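You operate a simulated robot arm through the tools that you are given. There is no shell and no other tool.

You are at the controls of a simulated two-armed robot. One attempt, no reset.

Task
Dust the disc, then press the optical flat on it till wide bands show; lamp left on, brush back. Set down upright: green brush. What is to be rubbed or washed off counts as gone when no trace of it is left.

The check looks at the end state, three seconds after you hand in, the way a careful person would. Anything else that was tipped, shoved, dropped, spilled or broken makes it a failure.

Robot
Two 7-joint arms with fingered hands on one trunk that stands fixed in place. Base frame: the origin is at the foot of the trunk, x ahead of it, y to its left, z up; the work surface is at about z = 746. Readings come in mm, rad, newtons and seconds.
The left shoulder is at [70, 139, 1033], the right one opposite. With the tool pointing down near the work surface each hand reaches from about 460 to 840 mm from the base axis, measured 20 degrees to its own side. Payload 3.9 kg a hand.
Tool frame (each hand has its own): the origin (TCP) lies between the finger pads and is the grasp point; the fingertips stand 29 mm ahead of it; z points along the fingers, y is the line along which they close. The gripper opens to 100 mm; its body begins 34 mm behind the TCP. The gripper is a hand of 5 fingers: y runs from the thumb to the fingers, the wrist lies at [-15, -105, -177] in the tool frame.
Orientation is told as [roll, pitch, yaw] about the base's x, y, z axes, in that order, counted from this pose: with the fingers straight down and the wrist toward the robot, the tool's x, y and z point along [0, 1, 0], [1, 0, 0] and [0, 0, -1] of the base frame.

Tools
- The arms move only by the tool step_arm. It takes "left_steps", "right_steps" or both (then of equal length, played together; a hand with none holds still); each is a list of rows, each a list of 2 entries, a list of its own where there are three numbers: the shift along the tool's x, y, z in mm, then the turn, a rotation vector about the tool's x, y, z in rad. In form: [[[tx, ty, tz], [wx, wy, wz]], ...]. A call has 1 to 20 rows; each row is the pose to reach, as a shift and turn from the pose commanded when the call began, along the tool's axes at that moment. Each row takes 0.2 s and may step no farther than 50 mm and 0.15 rad from the row before; otherwise, the whole call is refused. A pose out of reach is approached as far as the arm can. The call stops where the force on the tool passes 40 N (or 10 N more than at its start, if that is more) or the arm is blocked; 0.2 s more then pass. In this call time passes only in rows, and 0.2 s behind the last. It gives the time, the measured TCP pose, the force on the tool (base axes), the opening and the grip force at its end, in the units of the frame above (readings bear some noise), with the torque about the TCP (base axes, N m) and any sound that the robot's microphone picked up.
- Cameras (640 x 400 px; columns grow to the right, rows downward): "scene" is now at [130.4, 34.1, 1352]; the picture's right is [0.42, -0.91, 0.00], its down [-0.55, -0.25, -0.80] and it looks along [0.73, 0.33, -0.60] (base axes); focal length 297 px, centre (320, 200). "left" rides on the left gripper at [-66, -86, -121] in its tool frame; the picture's right is [-0.76, -0.31, 0.58], its down [0.59, -0.70, 0.40] and it looks along [0.28, 0.64, 0.71] (tool axes); focal length 247 px, centre (320, 200). "right" rides on the right gripper at [66, -86, -121] in its tool frame; the picture's right is [-0.76, 0.31, -0.58], its down [-0.59, -0.70, 0.40] and it looks along [-0.28, 0.64, 0.71] (tool axes); focal length 247 px, centre (320, 200).
- get_image(camera): a new picture of that camera. The clock stands still meanwhile.
- raise_lower(by): slides the trunk up (or, below 0, down) by that many mm; the arms and the scene camera ride with it, the base frame stays. It gives what a move gives, with no picture.
- set_fingers(index, middle, ring, little, thumb_bend, thumb_turn, hand): sets how far each is bent, from 0 (flat) to 100 (curled in); at 30 the hand is open as for a grip, at 70 the pads meet at the TCP. One left out holds its place. A second passes; each finger stops where it meets its share of the squeeze, and holds until it gets a number again. It is the only way to open and close the hand. It gives what a move gives, with no picture; readings hold the bend of each and the force on index, middle, ring, little, thumb and palm. thumb_turn goes from beside the hand (0) to across from the fingers (100), as for a grip.
- turn_head(pan, tilt): turns the head with the scene camera to pan (to the left, within 1.501 rad either way) and tilt (down, from -0.506 to 1.204), counted from straight ahead of the robot. It gives what a move gives.
- locate(camera, pixels): for up to 12 pixels [column, row] of the newest picture of that camera ("zoom" is the newest enlarged one), the place [x, y, z] in the base frame of the surface seen there, good to about 2 mm. The clock stands still meanwhile.
- enlarge(camera, box): a new picture of the part [left, top, right, bottom] of that camera's present view, enlarged. The clock stands still meanwhile.
- finish_job(): hands the job in; it is judged then, once.

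Leave the grippers open and the arms clear of the work at the hand-in unless told otherwise.

The tools are called after "Emit:" as name(argument=value, ...) on one line, values as JSON. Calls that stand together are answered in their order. step_arm: Moves the arms, as the interface text tells. Its arguments: {"type":"object","properties":{"left_steps":{"type":"array"},"right_steps":{"type":"array"}},"required":[]} The other tools are called the same way: raise_lower (by) moves the trunk up or down; set_fingers (index, middle, ring, little, thumb_bend, thumb_turn, hand) moves the fingers one by one; turn_head (pan, tilt) turns the head that bears the scene camera; get_image (camera) takes a picture; locate (camera, pixels) gives the place of the surface under pixels of a picture; enlarge (camera, box) takes an enlarged picture of a part of a camera's view; finish_job () hands the job in.

At the start:

```text
clock: 0.0
left_ee_pos: [390.3, 372.2, 1163.8]
left_ee_rot: [0.0, -0.001, 0.3]
left_wrist_force: [-1.3, 0.6, 0.1]
left_torque: [-0.01, 0.01, 0.01]
left_width: 99.9
left_grip_force: 0.0
left_shape: jaw
left_bend: [30.0, 30.0, 30.0, 30.0, 30.0, 98.0]
left_finger forces: [0.1, 0.1, 0.0, 0.0, 0.1, 0.0]
right_ee_pos: [499.5, -0.6, 1071.0]
right_ee_rot: [0.001, 0.0, 0.299]
right_wrist_force: [0.1, -0.4, 0.8]
right_torque: [-0.01, 0.0, -0.02]
right_width: 99.9
right_grip_force: 0.1
right_shape: jaw
right_bend: [30.0, 30.0, 30.0, 30.0, 30.0, 98.0]
right_finger forces: [0.0, 0.1, 0.1, 0.0, 0.0, 0.1]
trunk travel left (down, up): [-675.0, 165.0]
head pan, tilt (commanded): [0.429, 0.644]
```

scene: 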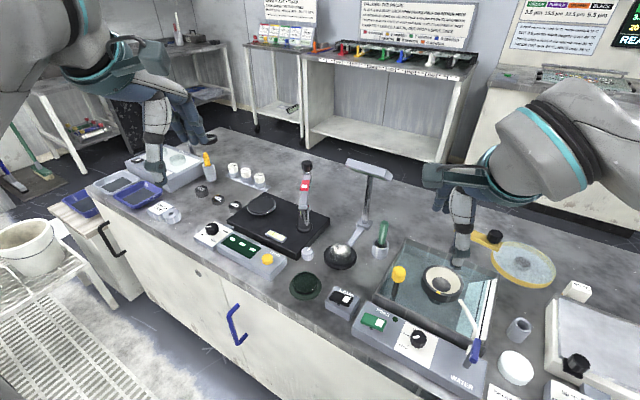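
right: 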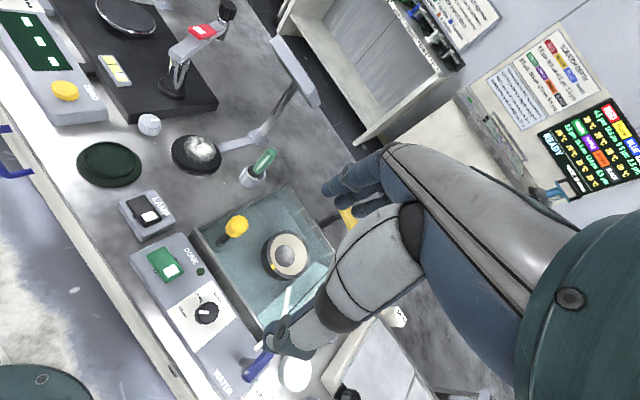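
left: 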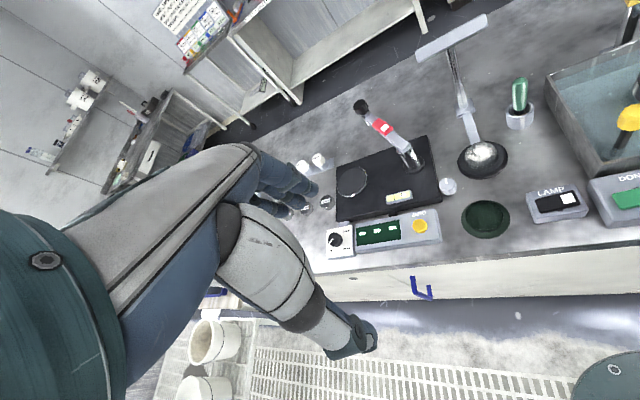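

I see a bench with a lamp standing over a small disc on a dark base (about 341,256), a green brush in a holder (380,240), a LAMP switch box (342,300) and a green round piece (306,285). I'll enlarge these areas before touching anything.

Emit:
enlarge(camera="scene", box=[260, 150, 440, 330])

Emit:
enlarge(camera="right", box=[60, 90, 320, 260])

Emit:
enlarge(camera="left", box=[320, 60, 640, 260])

```text
2.22 times, centred on (350, 240) of scene
```

zoom: 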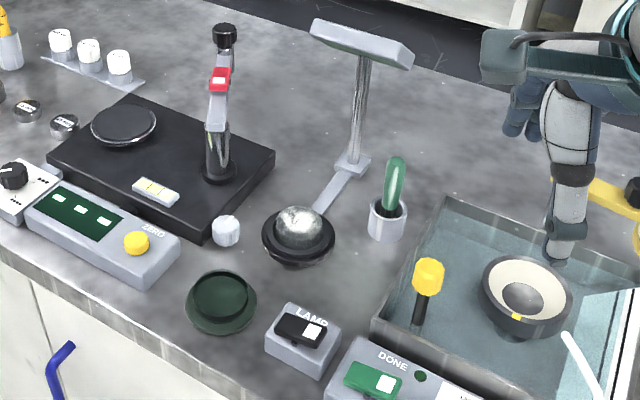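

```text
2.35 times, centred on (190, 175) of right
```

zoom: 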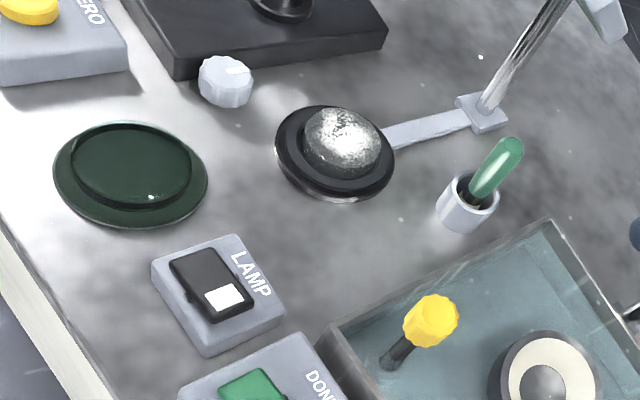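

```text
2.00 times, centred on (480, 160) of left
```

zoom: 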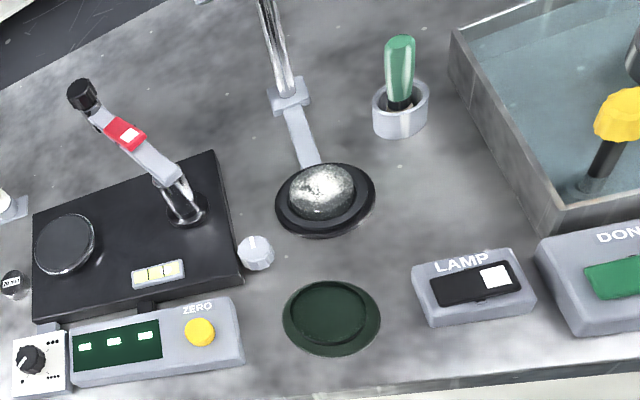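

Next I'll read the posters and look closely at the green dish and the small white knob near (307,253).

Emit:
enlarge(camera="scene", box=[340, 0, 500, 70])

Emit:
enlarge(camera="scene", box=[500, 0, 640, 80])

Emit:
enlarge(camera="scene", box=[230, 0, 340, 60])

Emit:
enlarge(camera="scene", box=[280, 230, 360, 310])

Emit:
enlarge(camera="scene", box=[80, 130, 240, 240])

```text
4.00 times, centred on (420, 35) of scene
```

zoom: 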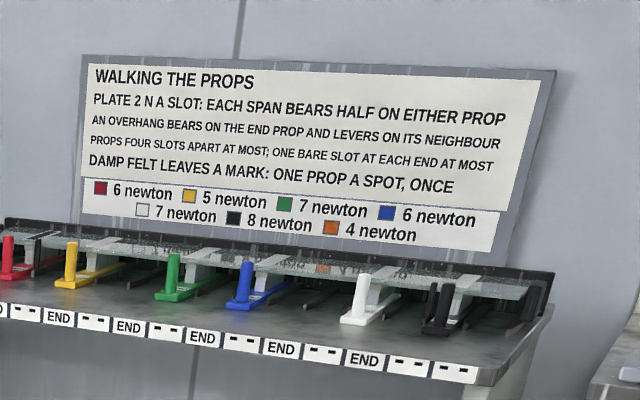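

```text
4.57 times, centred on (570, 40) of scene
```

zoom: 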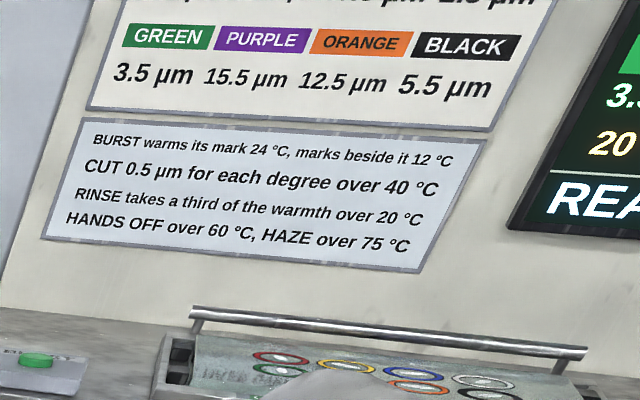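

```text
5.82 times, centred on (285, 30) of scene
```

zoom: 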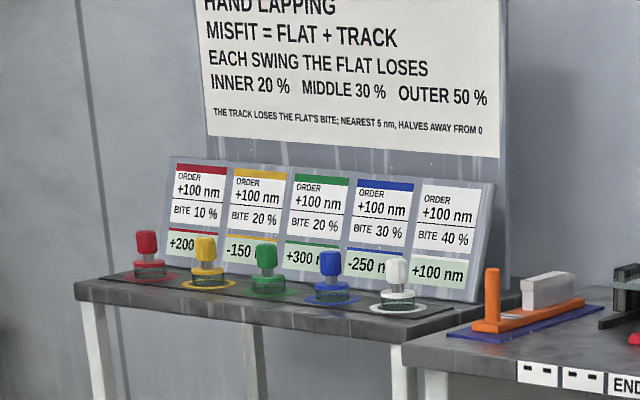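

```text
5.00 times, centred on (320, 270) of scene
```

zoom: 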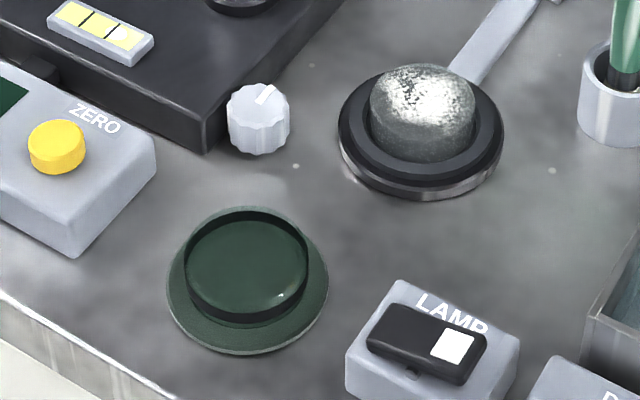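

```text
3.64 times, centred on (160, 185) of scene
```

zoom: 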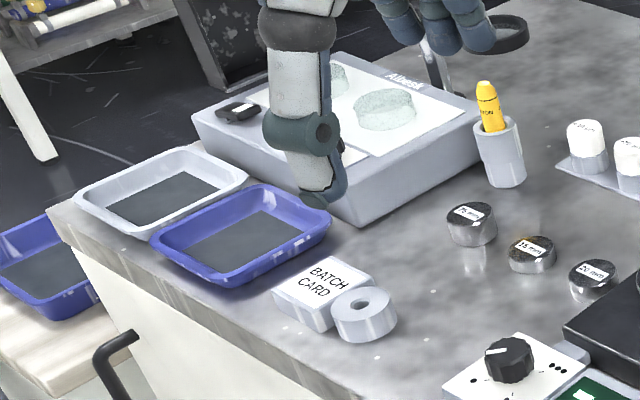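

The green dish seems to hold a clear round glass, probably the optical flat. The speckled disc sits on a black seat. I'll measure the positions of these in the scene picture.

Emit:
locate(camera="zoom", pixels=[[490, 110]])

Emit:
enlarge(camera="scene", box=[280, 230, 360, 310])

Emit:
locate(camera="zoom", pixels=[[250, 262], [250, 212], [245, 320], [190, 270], [305, 265], [246, 345], [422, 70], [422, 110], [420, 155], [375, 110], [472, 120], [345, 145]])

Emit:
locate(camera="zoom", pixels=[[500, 140], [420, 188], [455, 346], [400, 325], [385, 350], [470, 372], [430, 340], [350, 350], [515, 350], [258, 100], [258, 150], [600, 60]])

```text
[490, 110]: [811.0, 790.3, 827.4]
```

```text
5.00 times, centred on (320, 270) of scene
```

zoom: 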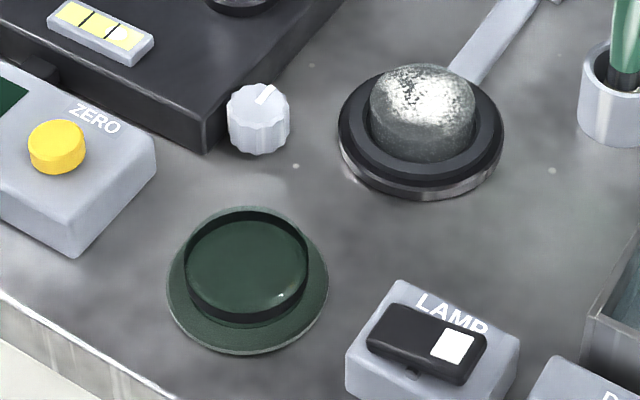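

```text
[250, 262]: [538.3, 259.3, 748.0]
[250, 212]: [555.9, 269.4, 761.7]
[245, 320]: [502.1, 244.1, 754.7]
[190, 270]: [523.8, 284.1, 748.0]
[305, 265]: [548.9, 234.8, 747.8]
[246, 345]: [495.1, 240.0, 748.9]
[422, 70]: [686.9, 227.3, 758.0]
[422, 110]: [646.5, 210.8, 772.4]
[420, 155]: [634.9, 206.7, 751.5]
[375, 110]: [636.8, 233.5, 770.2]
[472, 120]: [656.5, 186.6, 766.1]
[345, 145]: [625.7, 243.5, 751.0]
```

```text
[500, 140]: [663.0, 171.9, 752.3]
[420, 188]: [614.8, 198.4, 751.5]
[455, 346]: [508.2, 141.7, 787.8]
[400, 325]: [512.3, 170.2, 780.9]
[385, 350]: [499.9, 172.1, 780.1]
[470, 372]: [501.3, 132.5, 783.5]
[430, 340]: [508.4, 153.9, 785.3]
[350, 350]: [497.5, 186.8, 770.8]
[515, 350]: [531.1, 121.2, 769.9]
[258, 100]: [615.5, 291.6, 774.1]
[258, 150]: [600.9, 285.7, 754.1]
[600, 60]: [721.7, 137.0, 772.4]
```

Locate sees through the glass to the pad at z≈748, while the glass rim is at z≈762. Next I'll measure the lamp post, lamp head and brush.

Emit:
enlarge(camera="scene", box=[335, 145, 415, 265])

Emit:
enlarge(camera="scene", box=[340, 150, 420, 200])

Emit:
locate(camera="zoom", pixels=[[55, 75], [70, 150], [300, 200], [370, 200], [350, 250], [200, 180], [180, 110], [245, 300], [235, 380]])

Emit:
enlarge(camera="scene", box=[340, 205, 420, 265])

Emit:
locate(camera="zoom", pixels=[[328, 118], [325, 180], [318, 235], [340, 240], [318, 260], [275, 280], [360, 290], [310, 310], [310, 365], [130, 80], [100, 130], [325, 140]])

```text
3.33 times, centred on (375, 205) of scene
```

zoom: 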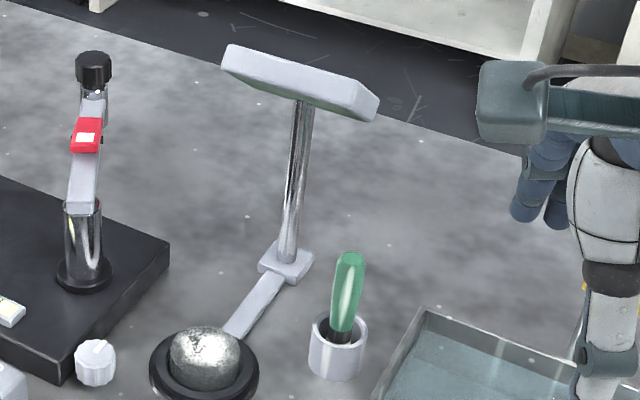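

```text
8.00 times, centred on (380, 175) of scene
```

zoom: 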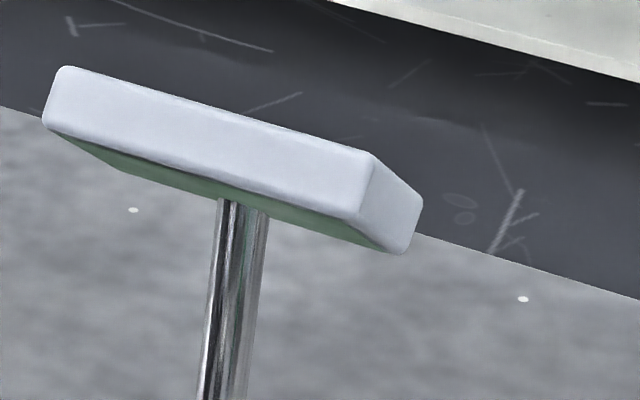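

```text
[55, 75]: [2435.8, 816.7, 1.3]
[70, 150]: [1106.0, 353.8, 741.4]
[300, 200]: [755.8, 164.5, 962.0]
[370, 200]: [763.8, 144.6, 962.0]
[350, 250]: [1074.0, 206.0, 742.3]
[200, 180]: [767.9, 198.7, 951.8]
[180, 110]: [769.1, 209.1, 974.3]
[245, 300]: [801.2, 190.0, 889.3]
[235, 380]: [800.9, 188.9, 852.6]
```

```text
6.67 times, centred on (380, 235) of scene
```

zoom: 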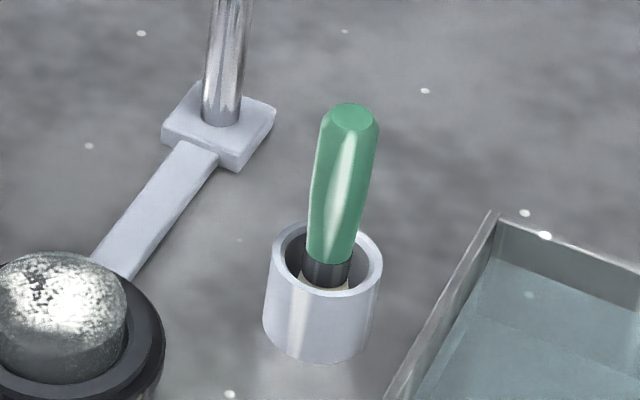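

```text
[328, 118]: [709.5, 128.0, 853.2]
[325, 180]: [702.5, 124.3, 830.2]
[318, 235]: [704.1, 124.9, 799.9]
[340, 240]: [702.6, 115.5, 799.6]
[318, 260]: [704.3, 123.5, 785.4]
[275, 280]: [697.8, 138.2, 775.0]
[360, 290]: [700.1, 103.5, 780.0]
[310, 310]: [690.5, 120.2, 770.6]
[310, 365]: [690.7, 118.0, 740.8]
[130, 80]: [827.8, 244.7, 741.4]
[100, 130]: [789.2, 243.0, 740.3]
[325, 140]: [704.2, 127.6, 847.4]
```

The lamp head is at about (762,180), z 952–974, off to the side of the disc. The brush handle stands at about (706,123), z 797–853, in a cup whose rim is at z≈779. Next I'll check whether the lamp is lit and what state the rocker is in, from the wrist cameras.

Emit:
enlarge(camera="left", box=[410, 10, 500, 180])

Emit:
enlarge(camera="left", box=[450, 130, 610, 240])

Emit:
enlarge(camera="right", box=[100, 170, 240, 260])

Emit:
enlarge(camera="right", box=[220, 20, 340, 200])

```text
2.35 times, centred on (455, 95) of left
```

zoom: 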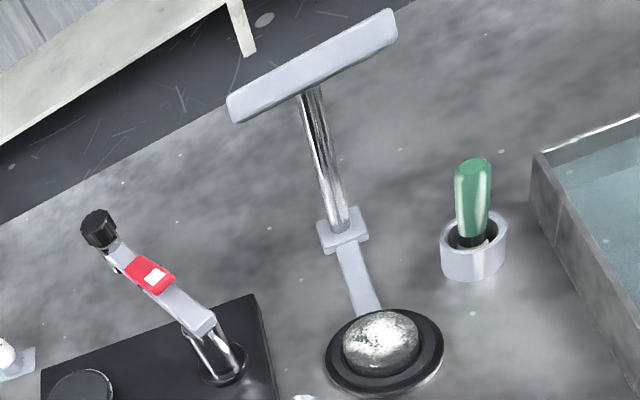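

```text
3.64 times, centred on (530, 185) of left
```

zoom: 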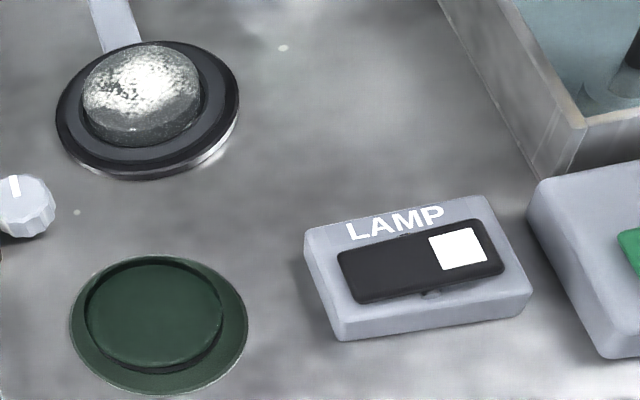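

```text
4.44 times, centred on (170, 215) of right
```

zoom: 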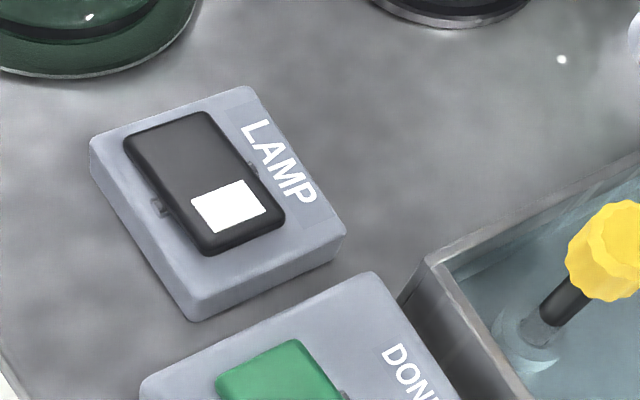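

```text
2.22 times, centred on (280, 110) of right
```

zoom: 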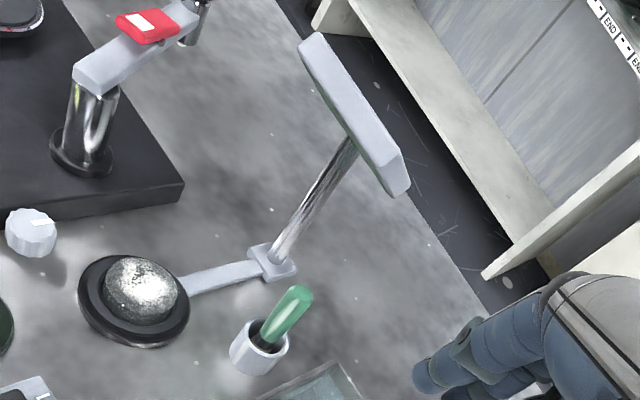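

The rocker's white end stands higher (z≈788 against 781 at the other end) and the lamp face looks unlit, so the lamp is probably off. I'll move the right arm about 150 mm to the right to clear it. On the left hand I'll curl all fingers but the index, with thumb and index meeting, to make a pressing tip.

Emit:
step_arm(right_steps=[[[-36, -11, 0], [0, 0, 0]], [[-72, -22, 0], [0, 0, 0]], [[-108, -33, 0], [0, 0, 0]], [[-144, -44, 0], [0, 0, 0]]])

Emit:
set_fingers(hand="left", index=70, middle=100, ring=100, little=100, thumb_bend=70)

Emit:
get_image(camera="left")

Emit:
get_image(camera="scene")

Emit:
get_image(camera="right")

```text
clock: 1.0
left_ee_pos: [388.6, 371.7, 1164.1]
left_ee_rot: [0.003, -0.001, 0.3]
left_wrist_force: [-0.1, 0.2, 0.1]
left_torque: [0.04, 0.02, 0.03]
left_width: 99.8
left_grip_force: 0.1
left_shape: jaw
left_bend: [30.0, 30.0, 30.0, 30.0, 30.0, 98.0]
left_finger forces: [0.0, 0.1, 0.1, 0.0, 0.0, 0.0]
right_ee_pos: [499.2, -154.1, 1068.6]
right_ee_rot: [0.002, -0.003, 0.297]
right_wrist_force: [0.3, -0.5, 0.8]
right_torque: [0.03, 0.02, 0.01]
right_width: 99.9
right_grip_force: 0.1
right_shape: jaw
right_bend: [30.0, 30.0, 30.0, 30.0, 30.0, 98.0]
right_finger forces: [0.0, 0.0, 0.1, 0.0, 0.0, 0.0]
trunk travel left (down, up): [-675.0, 165.0]
head pan, tilt (commanded): [0.429, 0.644]
```

```text
clock: 2.0
left_ee_pos: [389.7, 373.0, 1163.1]
left_ee_rot: [0.0, -0.001, 0.301]
left_wrist_force: [-0.1, -0.1, 0.5]
left_torque: [-0.01, 0.0, -0.02]
left_width: 1.7
left_grip_force: 0.1
left_shape: fingers
left_bend: [70.0, 100.0, 100.0, 100.0, 70.0, 98.0]
left_finger forces: [0.0, 0.0, 0.0, 0.1, 0.0, 0.0]
right_ee_pos: [498.2, -151.5, 1070.1]
right_ee_rot: [0.0, -0.003, 0.298]
right_wrist_force: [0.2, -0.9, 0.0]
right_torque: [-0.01, -0.03, 0.03]
right_width: 100.0
right_grip_force: 0.0
right_shape: jaw
right_bend: [30.0, 30.0, 30.0, 30.0, 30.0, 98.0]
right_finger forces: [0.0, 0.0, 0.0, 0.1, 0.1, 0.0]
trunk travel left (down, up): [-675.0, 165.0]
head pan, tilt (commanded): [0.429, 0.644]
```

```text
taken
```

left: 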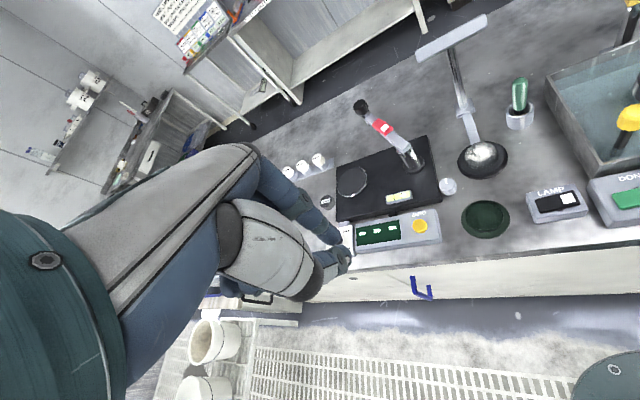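

```text
taken
```

scene: 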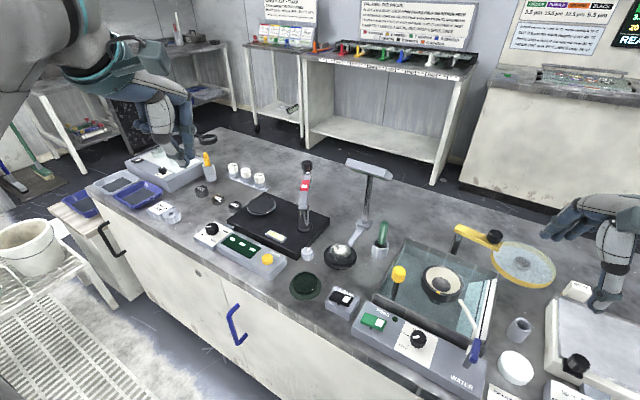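

```text
taken
```

right: 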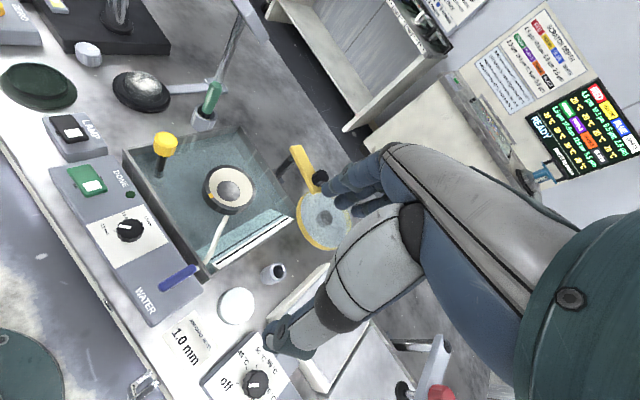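

The left pinch tip shows near (345,262) in the left view. I'll enlarge it and find the fingertip position relative to the TCP.

Emit:
enlarge(camera="left", box=[210, 140, 370, 310])

Emit:
enlarge(camera="scene", box=[60, 30, 230, 190])

```text
2.35 times, centred on (290, 225) of left
```

zoom: 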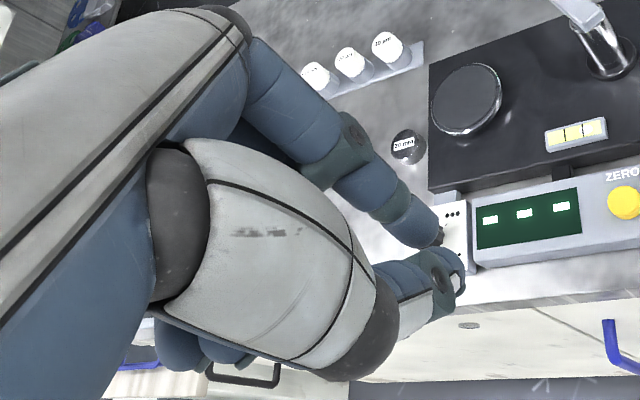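

```text
2.50 times, centred on (145, 110) of scene
```

zoom: 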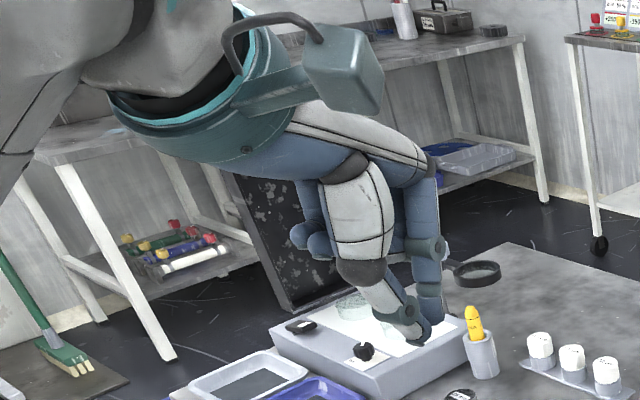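

Now I'll locate the fingertip and thumb tip pixels in the left view.

Emit:
enlarge(camera="left", box=[210, 140, 370, 310])

Emit:
locate(camera="zoom", pixels=[[435, 232], [425, 225], [438, 244], [405, 215], [460, 265], [450, 290], [465, 285], [430, 305], [365, 330], [330, 165]])

```text
2.35 times, centred on (290, 225) of left
```

zoom: 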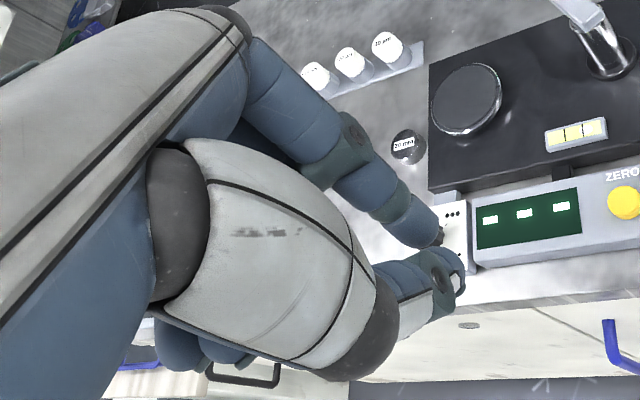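

```text
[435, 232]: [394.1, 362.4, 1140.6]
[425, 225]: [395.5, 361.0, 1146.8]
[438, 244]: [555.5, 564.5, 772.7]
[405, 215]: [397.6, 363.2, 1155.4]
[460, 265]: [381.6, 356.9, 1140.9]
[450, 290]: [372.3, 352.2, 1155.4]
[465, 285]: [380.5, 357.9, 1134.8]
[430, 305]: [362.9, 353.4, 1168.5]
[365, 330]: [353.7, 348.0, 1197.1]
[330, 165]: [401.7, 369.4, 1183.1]
```

The pinch tip lies within a few millimetres of the tool axis and about 28 mm ahead of the TCP. I'll move the left hand to hover over the rocker's white end at about (509,138), with the tip roughly 50 mm above it.

Emit:
step_arm(left_steps=[[[-26, 4.4, 29], [0, 0, 0]], [[-52, 8.9, 59], [0, 0, 0]], [[-78, 13.3, 88], [0, 0, 0]], [[-104, 17.8, 117], [0, 0, 0]], [[-130, 22.2, 147], [0, 0, 0]], [[-155, 26.6, 176], [0, 0, 0]], [[-181, 31, 205], [0, 0, 0]], [[-207, 35.5, 235], [0, 0, 0]], [[-233, 40, 264], [0, 0, 0]], [[-259, 44.4, 293], [0, 0, 0]]])

Emit:
get_image(camera="left")

Emit:
get_image(camera="scene")

```text
clock: 4.2
left_ee_pos: [506.5, 137.3, 867.7]
left_ee_rot: [0.002, 0.0, 0.301]
left_wrist_force: [0.2, -0.6, 0.5]
left_torque: [0.01, 0.04, 0.03]
left_width: 1.4
left_grip_force: 0.0
left_shape: fingers
left_bend: [70.0, 100.0, 100.0, 100.0, 70.0, 98.0]
left_finger forces: [0.0, 0.0, 0.0, 0.1, 0.0, 0.0]
right_ee_pos: [500.2, -154.2, 1068.7]
right_ee_rot: [0.003, -0.001, 0.298]
right_wrist_force: [-1.0, -0.4, -0.1]
right_torque: [0.01, 0.01, 0.02]
right_width: 99.7
right_grip_force: 0.1
right_shape: jaw
right_bend: [30.0, 30.0, 30.0, 30.0, 30.0, 98.0]
right_finger forces: [0.0, 0.0, 0.0, 0.1, 0.0, 0.0]
trunk travel left (down, up): [-675.0, 165.0]
head pan, tilt (commanded): [0.429, 0.644]
```

```text
taken
```

left: 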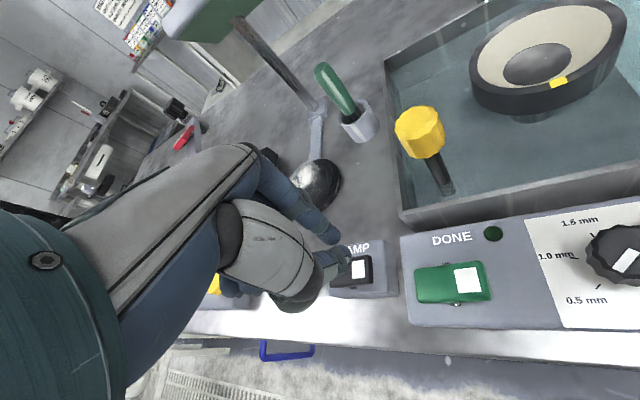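

```text
taken
```

scene: 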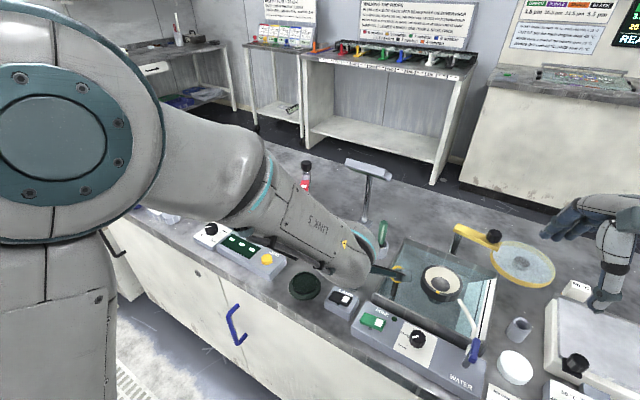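

The hand hovers above the rocker. In the left view the white patch is near (358,268), just past the thumb tip. I'll enlarge and measure the rocker and the tips.

Emit:
enlarge(camera="left", box=[280, 190, 410, 310])

Emit:
locate(camera="zoom", pixels=[[345, 260], [400, 230], [398, 280], [370, 300], [430, 290], [450, 210], [430, 200], [385, 225], [330, 320], [270, 170], [310, 200], [300, 130]])

```text
3.33 times, centred on (345, 250) of left
```

zoom: 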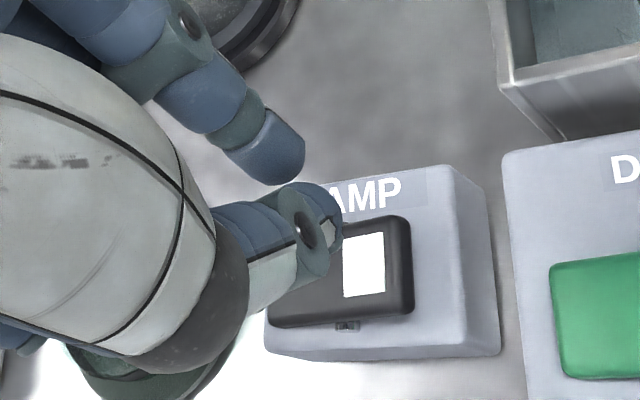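

```text
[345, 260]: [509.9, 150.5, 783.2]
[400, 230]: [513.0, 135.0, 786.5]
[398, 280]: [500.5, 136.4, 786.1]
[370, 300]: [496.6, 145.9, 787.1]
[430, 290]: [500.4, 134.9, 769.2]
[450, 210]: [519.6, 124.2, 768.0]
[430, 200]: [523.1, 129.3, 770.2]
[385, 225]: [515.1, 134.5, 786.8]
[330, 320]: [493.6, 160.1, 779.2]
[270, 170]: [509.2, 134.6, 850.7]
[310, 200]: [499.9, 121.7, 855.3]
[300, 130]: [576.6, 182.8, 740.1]
```

The rocker runs y≈134–172 with its pivot near y 153, and the tip is over the white end. I'll lower to just above contact, shifting 3 mm toward +y.

Emit:
step_arm(left_steps=[[[3, 1, 15], [0, 0, 0]], [[3, 1, 30], [0, 0, 0]], [[3, 1, 40], [0, 0, 0]], [[3, 1, 46], [0, 0, 0]], [[3, 1, 50], [0, 0, 0]]])

Emit:
get_image(camera="left")

```text
clock: 5.4
left_ee_pos: [509.4, 141.3, 818.8]
left_ee_rot: [0.0, 0.0, 0.301]
left_wrist_force: [0.6, 0.1, -0.2]
left_torque: [0.02, 0.03, 0.04]
left_width: 1.3
left_grip_force: 0.0
left_shape: fingers
left_bend: [70.0, 100.0, 100.0, 100.0, 70.0, 98.0]
left_finger forces: [0.1, 0.1, 0.1, 0.1, 0.0, 0.0]
right_ee_pos: [500.6, -151.7, 1069.7]
right_ee_rot: [0.001, -0.004, 0.297]
right_wrist_force: [0.2, 0.0, -0.2]
right_torque: [0.03, 0.01, 0.0]
right_width: 99.8
right_grip_force: 0.2
right_shape: jaw
right_bend: [30.0, 30.0, 30.0, 30.0, 30.0, 98.0]
right_finger forces: [0.0, 0.0, 0.1, 0.0, 0.1, 0.0]
trunk travel left (down, up): [-675.0, 165.0]
head pan, tilt (commanded): [0.429, 0.644]
```

```text
taken
```

left: 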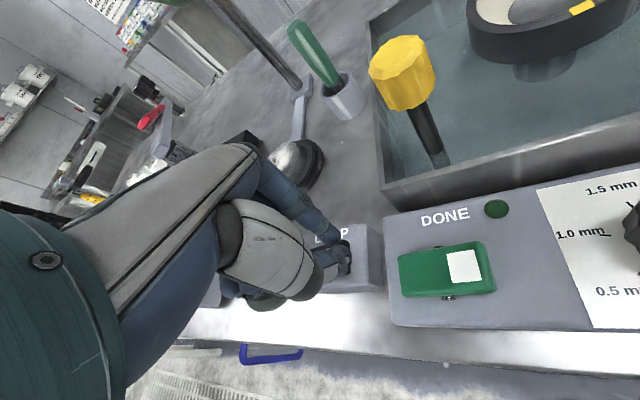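

No force yet at TCP z≈819. I'll go down in 2 mm steps until the rocker clicks, stopping at moderate travel.

Emit:
step_arm(left_steps=[[[0, 0, 2], [0, 0, 0]], [[0, 0, 4], [0, 0, 0]], [[0, 0, 6], [0, 0, 0]]])

```text
clock: 6.2
left_ee_pos: [509.4, 140.0, 814.3]
left_ee_rot: [-0.002, 0.001, 0.3]
left_wrist_force: [-0.1, 0.1, 0.3]
left_torque: [-0.02, 0.01, 0.03]
left_width: 1.5
left_grip_force: 0.2
left_shape: fingers
left_bend: [70.0, 100.0, 100.0, 100.0, 70.0, 97.0]
left_finger forces: [0.0, 0.0, 0.1, 0.0, 0.5, 0.2]
right_ee_pos: [499.0, -151.3, 1069.5]
right_ee_rot: [0.001, -0.001, 0.298]
right_wrist_force: [-0.5, 0.1, 0.0]
right_torque: [0.02, -0.03, -0.03]
right_width: 99.5
right_grip_force: 0.0
right_shape: jaw
right_bend: [30.0, 30.0, 30.0, 30.0, 30.0, 98.0]
right_finger forces: [0.1, 0.1, 0.0, 0.1, 0.1, 0.0]
trunk travel left (down, up): [-675.0, 165.0]
head pan, tilt (commanded): [0.429, 0.644]
```

There is only slight thumb force (0.5 N), so contact is just starting. I'll continue down in 2 mm steps.

Emit:
step_arm(left_steps=[[[0, 0, 2], [0, 0, 0]], [[0, 0, 4], [0, 0, 0]], [[0, 0, 6], [0, 0, 0]]])

Emit:
get_image(camera="left")

```text
clock: 7.0
left_ee_pos: [509.1, 140.7, 809.4]
left_ee_rot: [0.001, -0.001, 0.3]
left_wrist_force: [-0.3, -0.5, 1.7]
left_torque: [-0.04, 0.02, 0.02]
left_width: 1.1
left_grip_force: 0.9
left_shape: fingers
left_bend: [70.0, 100.0, 100.0, 100.0, 70.0, 97.0]
left_finger forces: [0.1, 0.0, 0.0, 0.1, 1.8, 0.0]
right_ee_pos: [499.5, -152.6, 1069.8]
right_ee_rot: [0.002, -0.001, 0.299]
right_wrist_force: [0.7, 0.0, 0.6]
right_torque: [-0.02, 0.0, -0.01]
right_width: 99.7
right_grip_force: 0.1
right_shape: jaw
right_bend: [30.0, 30.0, 30.0, 30.0, 30.0, 98.0]
right_finger forces: [0.0, 0.1, 0.0, 0.0, 0.1, 0.1]
trunk travel left (down, up): [-675.0, 165.0]
head pan, tilt (commanded): [0.429, 0.644]
```

```text
taken
```

left: 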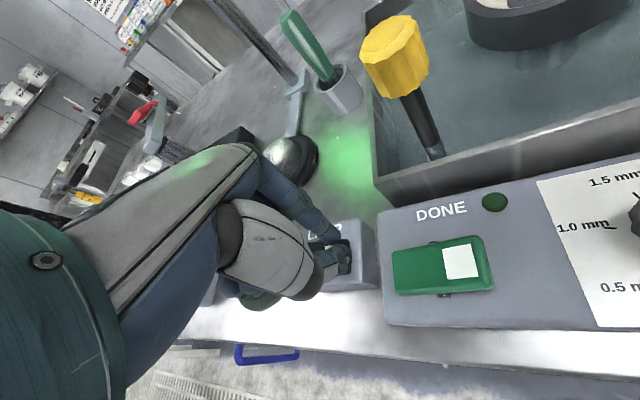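

Green light now falls on the bench and the disc, so the lamp is on. I'll raise the hand straight up and check that it stays on.

Emit:
step_arm(left_steps=[[[0, 0, -15], [0, 0, 0]], [[0, 0, -40], [0, 0, 0]], [[0, 0, -80], [0, 0, 0]], [[0, -10, -120], [0, 0, 0]], [[40, -20, -150], [0, 0, 0]], [[80, -30, -170], [0, 0, 0]]])

Emit:
get_image(camera="left")

Emit:
get_image(camera="scene")

```text
refused: row 5 steps farther than a row can; nothing moved
```

```text
taken
```

left: 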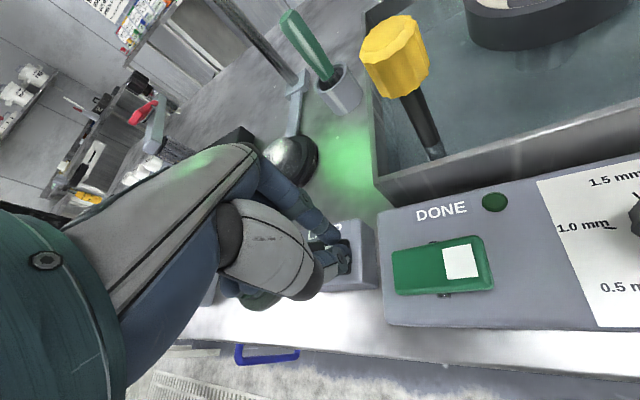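

```text
taken
```

scene: 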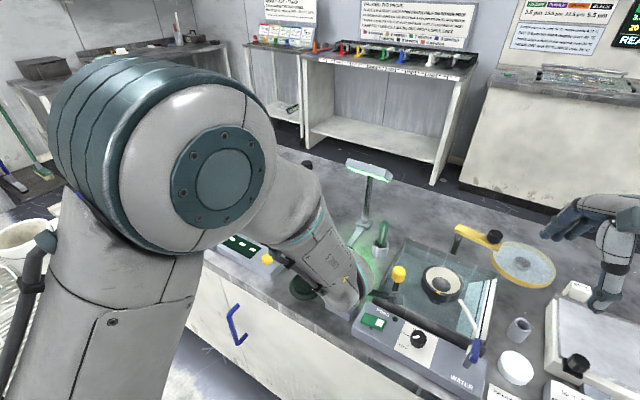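

That call was refused because one row was too long. I'll raise again with shorter rows.

Emit:
step_arm(left_steps=[[[0, 0, -15], [0, 0, 0]], [[0, 0, -45], [0, 0, 0]], [[0, 0, -85], [0, 0, 0]], [[0, -10, -120], [0, 0, 0]], [[30, -18, -145], [0, 0, 0]], [[60, -26, -165], [0, 0, 0]], [[90, -34, -180], [0, 0, 0]]])

Emit:
get_image(camera="left")

Emit:
get_image(camera="scene")

```text
clock: 8.6
left_ee_pos: [448.9, 218.1, 987.9]
left_ee_rot: [-0.001, 0.0, 0.3]
left_wrist_force: [-0.5, -0.2, 0.2]
left_torque: [-0.06, -0.03, 0.01]
left_width: 1.3
left_grip_force: 0.0
left_shape: fingers
left_bend: [70.0, 100.0, 100.0, 100.0, 70.0, 98.0]
left_finger forces: [0.1, 0.1, 0.1, 0.0, 0.1, 0.0]
right_ee_pos: [499.4, -150.2, 1070.0]
right_ee_rot: [-0.003, -0.002, 0.297]
right_wrist_force: [-0.4, 0.7, 0.3]
right_torque: [-0.02, 0.0, 0.02]
right_width: 99.9
right_grip_force: 0.1
right_shape: jaw
right_bend: [30.0, 30.0, 30.0, 30.0, 30.0, 98.0]
right_finger forces: [0.0, 0.0, 0.1, 0.0, 0.0, 0.0]
trunk travel left (down, up): [-675.0, 165.0]
head pan, tilt (commanded): [0.429, 0.644]
```

```text
taken
```

left: 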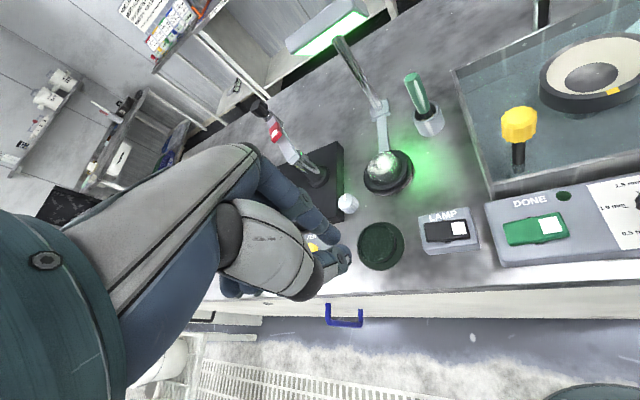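

```text
taken
```

scene: 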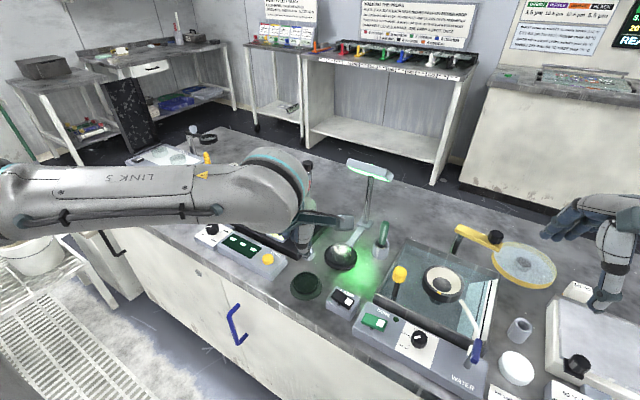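

The lamp is on and stays on. The green light falls on the disc and the bench beside it. I'll open the left hand to see where the fingers lie relative to the TCP.

Emit:
set_fingers(hand="left", index=30, middle=30, ring=30, little=30, thumb_bend=30)

Emit:
get_image(camera="left")

Emit:
enlarge(camera="left", box=[200, 120, 400, 300])

Emit:
enlarge(camera="scene", box=[230, 130, 390, 290])

```text
clock: 9.6
left_ee_pos: [449.2, 215.4, 987.7]
left_ee_rot: [0.0, 0.0, 0.302]
left_wrist_force: [0.6, -0.3, -0.4]
left_torque: [-0.02, 0.04, 0.0]
left_width: 98.3
left_grip_force: 0.1
left_shape: fingers
left_bend: [30.0, 30.0, 30.0, 30.0, 30.0, 98.0]
left_finger forces: [0.0, 0.0, 0.1, 0.1, 0.1, 0.0]
right_ee_pos: [499.5, -151.5, 1069.9]
right_ee_rot: [0.0, -0.003, 0.297]
right_wrist_force: [-0.4, -0.7, 0.4]
right_torque: [0.0, -0.03, 0.0]
right_width: 99.6
right_grip_force: 0.0
right_shape: jaw
right_bend: [30.0, 30.0, 30.0, 30.0, 30.0, 98.0]
right_finger forces: [0.0, 0.0, 0.0, 0.0, 0.1, 0.0]
trunk travel left (down, up): [-675.0, 165.0]
head pan, tilt (commanded): [0.429, 0.644]
```

```text
taken
```

left: 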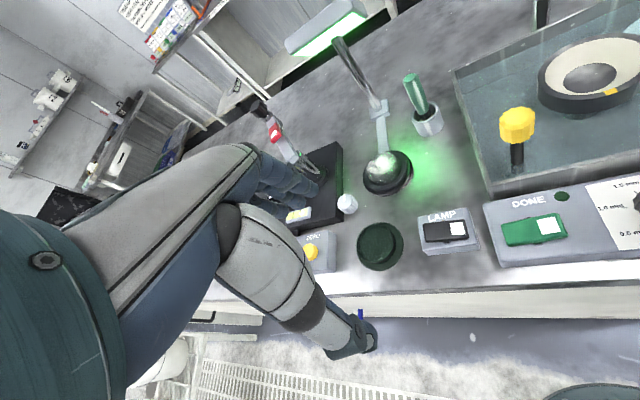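

```text
2.22 times, centred on (300, 210) of left
```

zoom: 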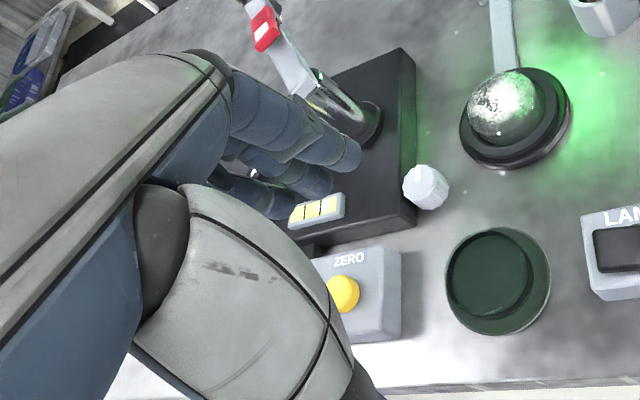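

```text
2.50 times, centred on (310, 210) of scene
```

zoom: 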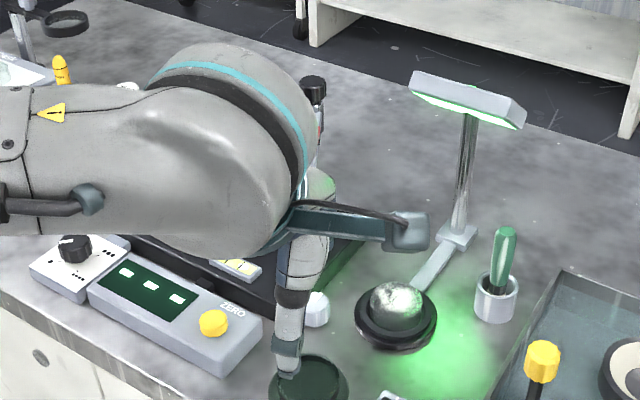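

I see the index, middle and ring fingertips at about (350,152), (320,182) and (285,205) in the enlarged left view. I'll locate them and the thumb.

Emit:
enlarge(camera="left", box=[200, 120, 400, 360])

Emit:
locate(camera="left", pixels=[[356, 189], [345, 183], [343, 201], [327, 213], [310, 205], [360, 335], [373, 340], [345, 350]])

```text
1.67 times, centred on (300, 240) of left
```

zoom: 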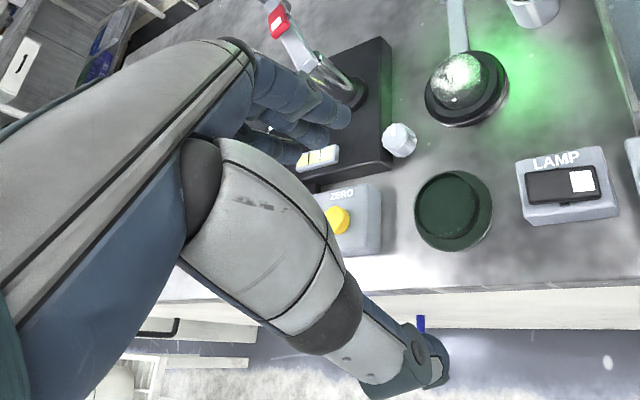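

```text
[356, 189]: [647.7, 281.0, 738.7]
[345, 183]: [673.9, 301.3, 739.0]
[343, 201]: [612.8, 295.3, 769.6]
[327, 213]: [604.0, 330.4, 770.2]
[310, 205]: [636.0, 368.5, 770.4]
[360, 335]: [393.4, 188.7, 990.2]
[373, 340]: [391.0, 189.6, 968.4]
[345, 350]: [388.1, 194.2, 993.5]
```

Those pixels missed the fingers. I'll locate in the zoom picture at the fingertips instead.

Emit:
locate(camera="zoom", pixels=[[342, 115], [335, 118], [325, 105], [320, 138], [310, 140], [290, 155], [280, 157], [415, 345], [440, 360], [405, 370]])

```text
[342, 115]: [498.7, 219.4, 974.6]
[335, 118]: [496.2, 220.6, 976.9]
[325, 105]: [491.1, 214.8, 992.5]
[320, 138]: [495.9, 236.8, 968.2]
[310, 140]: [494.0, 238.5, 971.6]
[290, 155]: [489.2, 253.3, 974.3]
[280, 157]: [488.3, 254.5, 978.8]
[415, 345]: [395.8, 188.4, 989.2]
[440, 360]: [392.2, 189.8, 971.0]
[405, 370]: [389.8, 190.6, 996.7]
```

Fingers sit about 17.5 mm apart along tool +x, with index and thumb opposed at x≈0. Before going to the brush I need the exact extents of the lamp head and the size of the knuckle side of the hand, since they may come close. I'll measure both.

Emit:
enlarge(camera="scene", box=[340, 150, 420, 200])

Emit:
locate(camera="zoom", pixels=[[72, 75], [52, 125], [360, 160], [345, 210], [410, 205], [385, 175], [400, 240], [360, 225], [210, 110], [200, 165], [280, 210], [120, 155]])

Emit:
enlarge(camera="left", box=[160, 100, 320, 200])

Emit:
locate(camera="zoom", pixels=[[300, 140], [340, 160], [380, 200], [420, 230], [470, 270], [540, 300], [280, 110], [230, 120], [330, 120], [400, 150], [460, 190], [520, 240]])

```text
8.00 times, centred on (380, 175) of scene
```

zoom: 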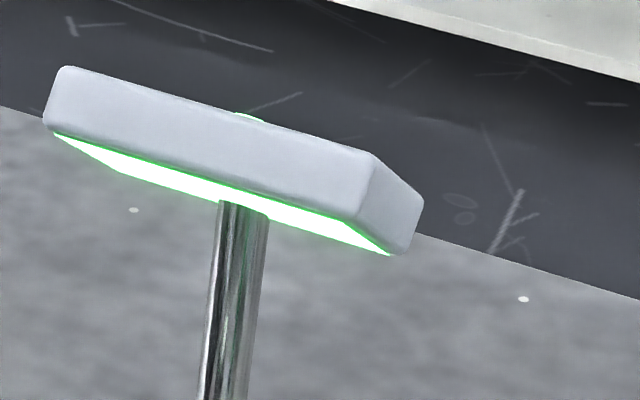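

```text
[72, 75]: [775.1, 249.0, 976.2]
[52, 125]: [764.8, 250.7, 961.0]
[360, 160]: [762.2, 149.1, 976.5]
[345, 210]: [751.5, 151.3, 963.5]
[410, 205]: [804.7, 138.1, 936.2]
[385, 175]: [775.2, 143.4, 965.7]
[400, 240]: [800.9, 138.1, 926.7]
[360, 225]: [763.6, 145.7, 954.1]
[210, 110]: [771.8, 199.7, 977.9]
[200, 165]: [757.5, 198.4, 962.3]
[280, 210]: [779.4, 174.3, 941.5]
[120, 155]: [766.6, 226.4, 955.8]
```

```text
4.00 times, centred on (240, 150) of left
```

zoom: 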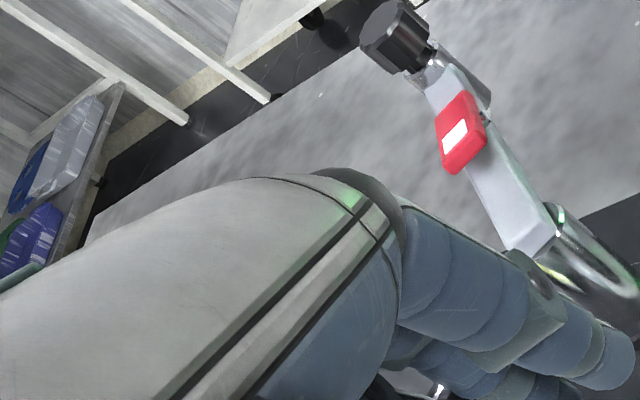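

```text
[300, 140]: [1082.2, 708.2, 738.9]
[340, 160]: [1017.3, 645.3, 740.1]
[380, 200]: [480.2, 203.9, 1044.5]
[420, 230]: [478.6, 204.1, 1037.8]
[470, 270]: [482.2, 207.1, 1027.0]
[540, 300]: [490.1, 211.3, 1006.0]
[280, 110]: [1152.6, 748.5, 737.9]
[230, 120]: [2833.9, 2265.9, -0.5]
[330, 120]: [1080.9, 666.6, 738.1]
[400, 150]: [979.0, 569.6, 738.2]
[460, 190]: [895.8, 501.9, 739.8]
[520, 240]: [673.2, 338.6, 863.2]
```

The lamp head spans x 751–805, y 138–251, z 927–978. It stays clear of the hand if I approach the brush with the hand yawed to about 0.5 and lift only a little before pulling back. Next I'll measure the tank wall and yellow knob near the cup.

Emit:
enlarge(camera="scene", box=[350, 210, 430, 300])

Emit:
locate(camera="zoom", pixels=[[280, 150], [180, 290], [100, 400], [215, 230], [222, 283], [215, 330], [130, 110], [100, 175], [125, 200], [60, 180], [85, 130], [110, 60]])

```text
4.44 times, centred on (390, 255) of scene
```

zoom: 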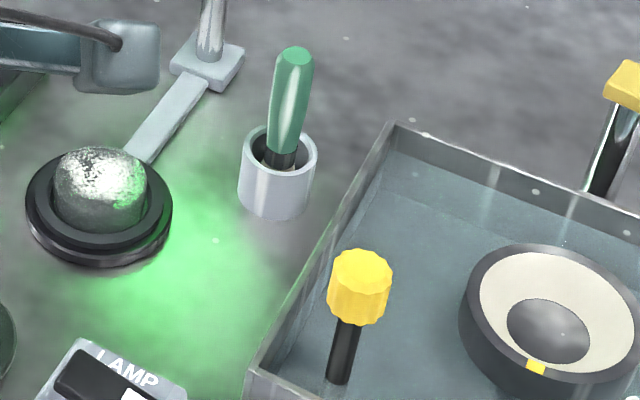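

```text
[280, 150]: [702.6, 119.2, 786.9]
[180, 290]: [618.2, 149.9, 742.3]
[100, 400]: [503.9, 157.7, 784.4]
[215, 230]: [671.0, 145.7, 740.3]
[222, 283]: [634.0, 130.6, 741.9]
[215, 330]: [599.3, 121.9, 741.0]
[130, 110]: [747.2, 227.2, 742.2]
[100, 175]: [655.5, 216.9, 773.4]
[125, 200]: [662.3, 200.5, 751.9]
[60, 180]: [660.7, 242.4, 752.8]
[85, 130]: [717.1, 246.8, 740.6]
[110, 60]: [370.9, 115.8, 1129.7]
```

Now I'll locate the tank wall top, the yellow knob and the brush/cup details in this zoom.

Emit:
locate(camera="zoom", pixels=[[394, 126], [335, 225], [258, 362], [362, 258], [362, 300], [340, 370], [292, 58], [275, 100], [306, 100], [290, 130], [248, 140], [314, 160]])

Emit:
locate(camera="zoom", pixels=[[100, 155], [60, 170], [140, 185], [100, 215], [100, 200], [75, 165], [125, 165], [55, 200], [150, 200], [100, 245], [30, 210], [170, 205]])

```text
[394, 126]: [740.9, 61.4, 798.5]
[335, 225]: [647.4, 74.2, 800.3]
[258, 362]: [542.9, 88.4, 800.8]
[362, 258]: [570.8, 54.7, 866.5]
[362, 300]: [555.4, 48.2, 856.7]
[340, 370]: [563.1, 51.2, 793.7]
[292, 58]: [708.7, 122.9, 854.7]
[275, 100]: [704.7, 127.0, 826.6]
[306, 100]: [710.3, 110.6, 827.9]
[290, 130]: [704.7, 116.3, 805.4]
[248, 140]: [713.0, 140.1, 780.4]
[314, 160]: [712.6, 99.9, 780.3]
```

```text
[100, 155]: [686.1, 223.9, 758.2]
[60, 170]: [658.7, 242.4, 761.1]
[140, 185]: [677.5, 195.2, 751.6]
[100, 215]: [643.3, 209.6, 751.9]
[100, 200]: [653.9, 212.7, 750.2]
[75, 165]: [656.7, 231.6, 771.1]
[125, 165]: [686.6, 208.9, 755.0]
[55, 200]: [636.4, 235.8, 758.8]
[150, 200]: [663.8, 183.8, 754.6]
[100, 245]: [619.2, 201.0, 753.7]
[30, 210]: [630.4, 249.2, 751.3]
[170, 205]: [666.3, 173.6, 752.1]
```

Wall top is z≈800 and the handle axis is about (709,121). I'll bring the open hand in low from the left, over the disc side, and slide it sideways onto the handle. That keeps the knuckles clear of the lamp head. First I'll check the red-lever stand near that path.

Emit:
get_image(camera="left")

Emit:
locate(camera="left", pixels=[[320, 175], [312, 168], [303, 160], [290, 150], [275, 130], [258, 107], [330, 150], [343, 160], [340, 215], [348, 204], [300, 172], [322, 182]])

```text
taken
```

left: 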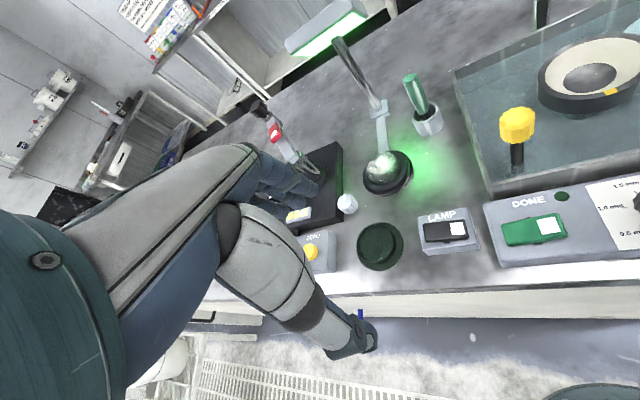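

```text
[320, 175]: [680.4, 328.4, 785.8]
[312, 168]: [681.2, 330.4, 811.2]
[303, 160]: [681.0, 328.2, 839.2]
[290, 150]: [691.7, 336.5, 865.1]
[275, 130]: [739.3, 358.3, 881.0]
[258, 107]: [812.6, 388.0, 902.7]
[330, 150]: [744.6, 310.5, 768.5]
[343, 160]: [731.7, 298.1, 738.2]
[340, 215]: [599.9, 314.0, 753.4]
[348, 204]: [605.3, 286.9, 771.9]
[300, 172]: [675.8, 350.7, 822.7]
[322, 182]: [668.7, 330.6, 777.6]
```

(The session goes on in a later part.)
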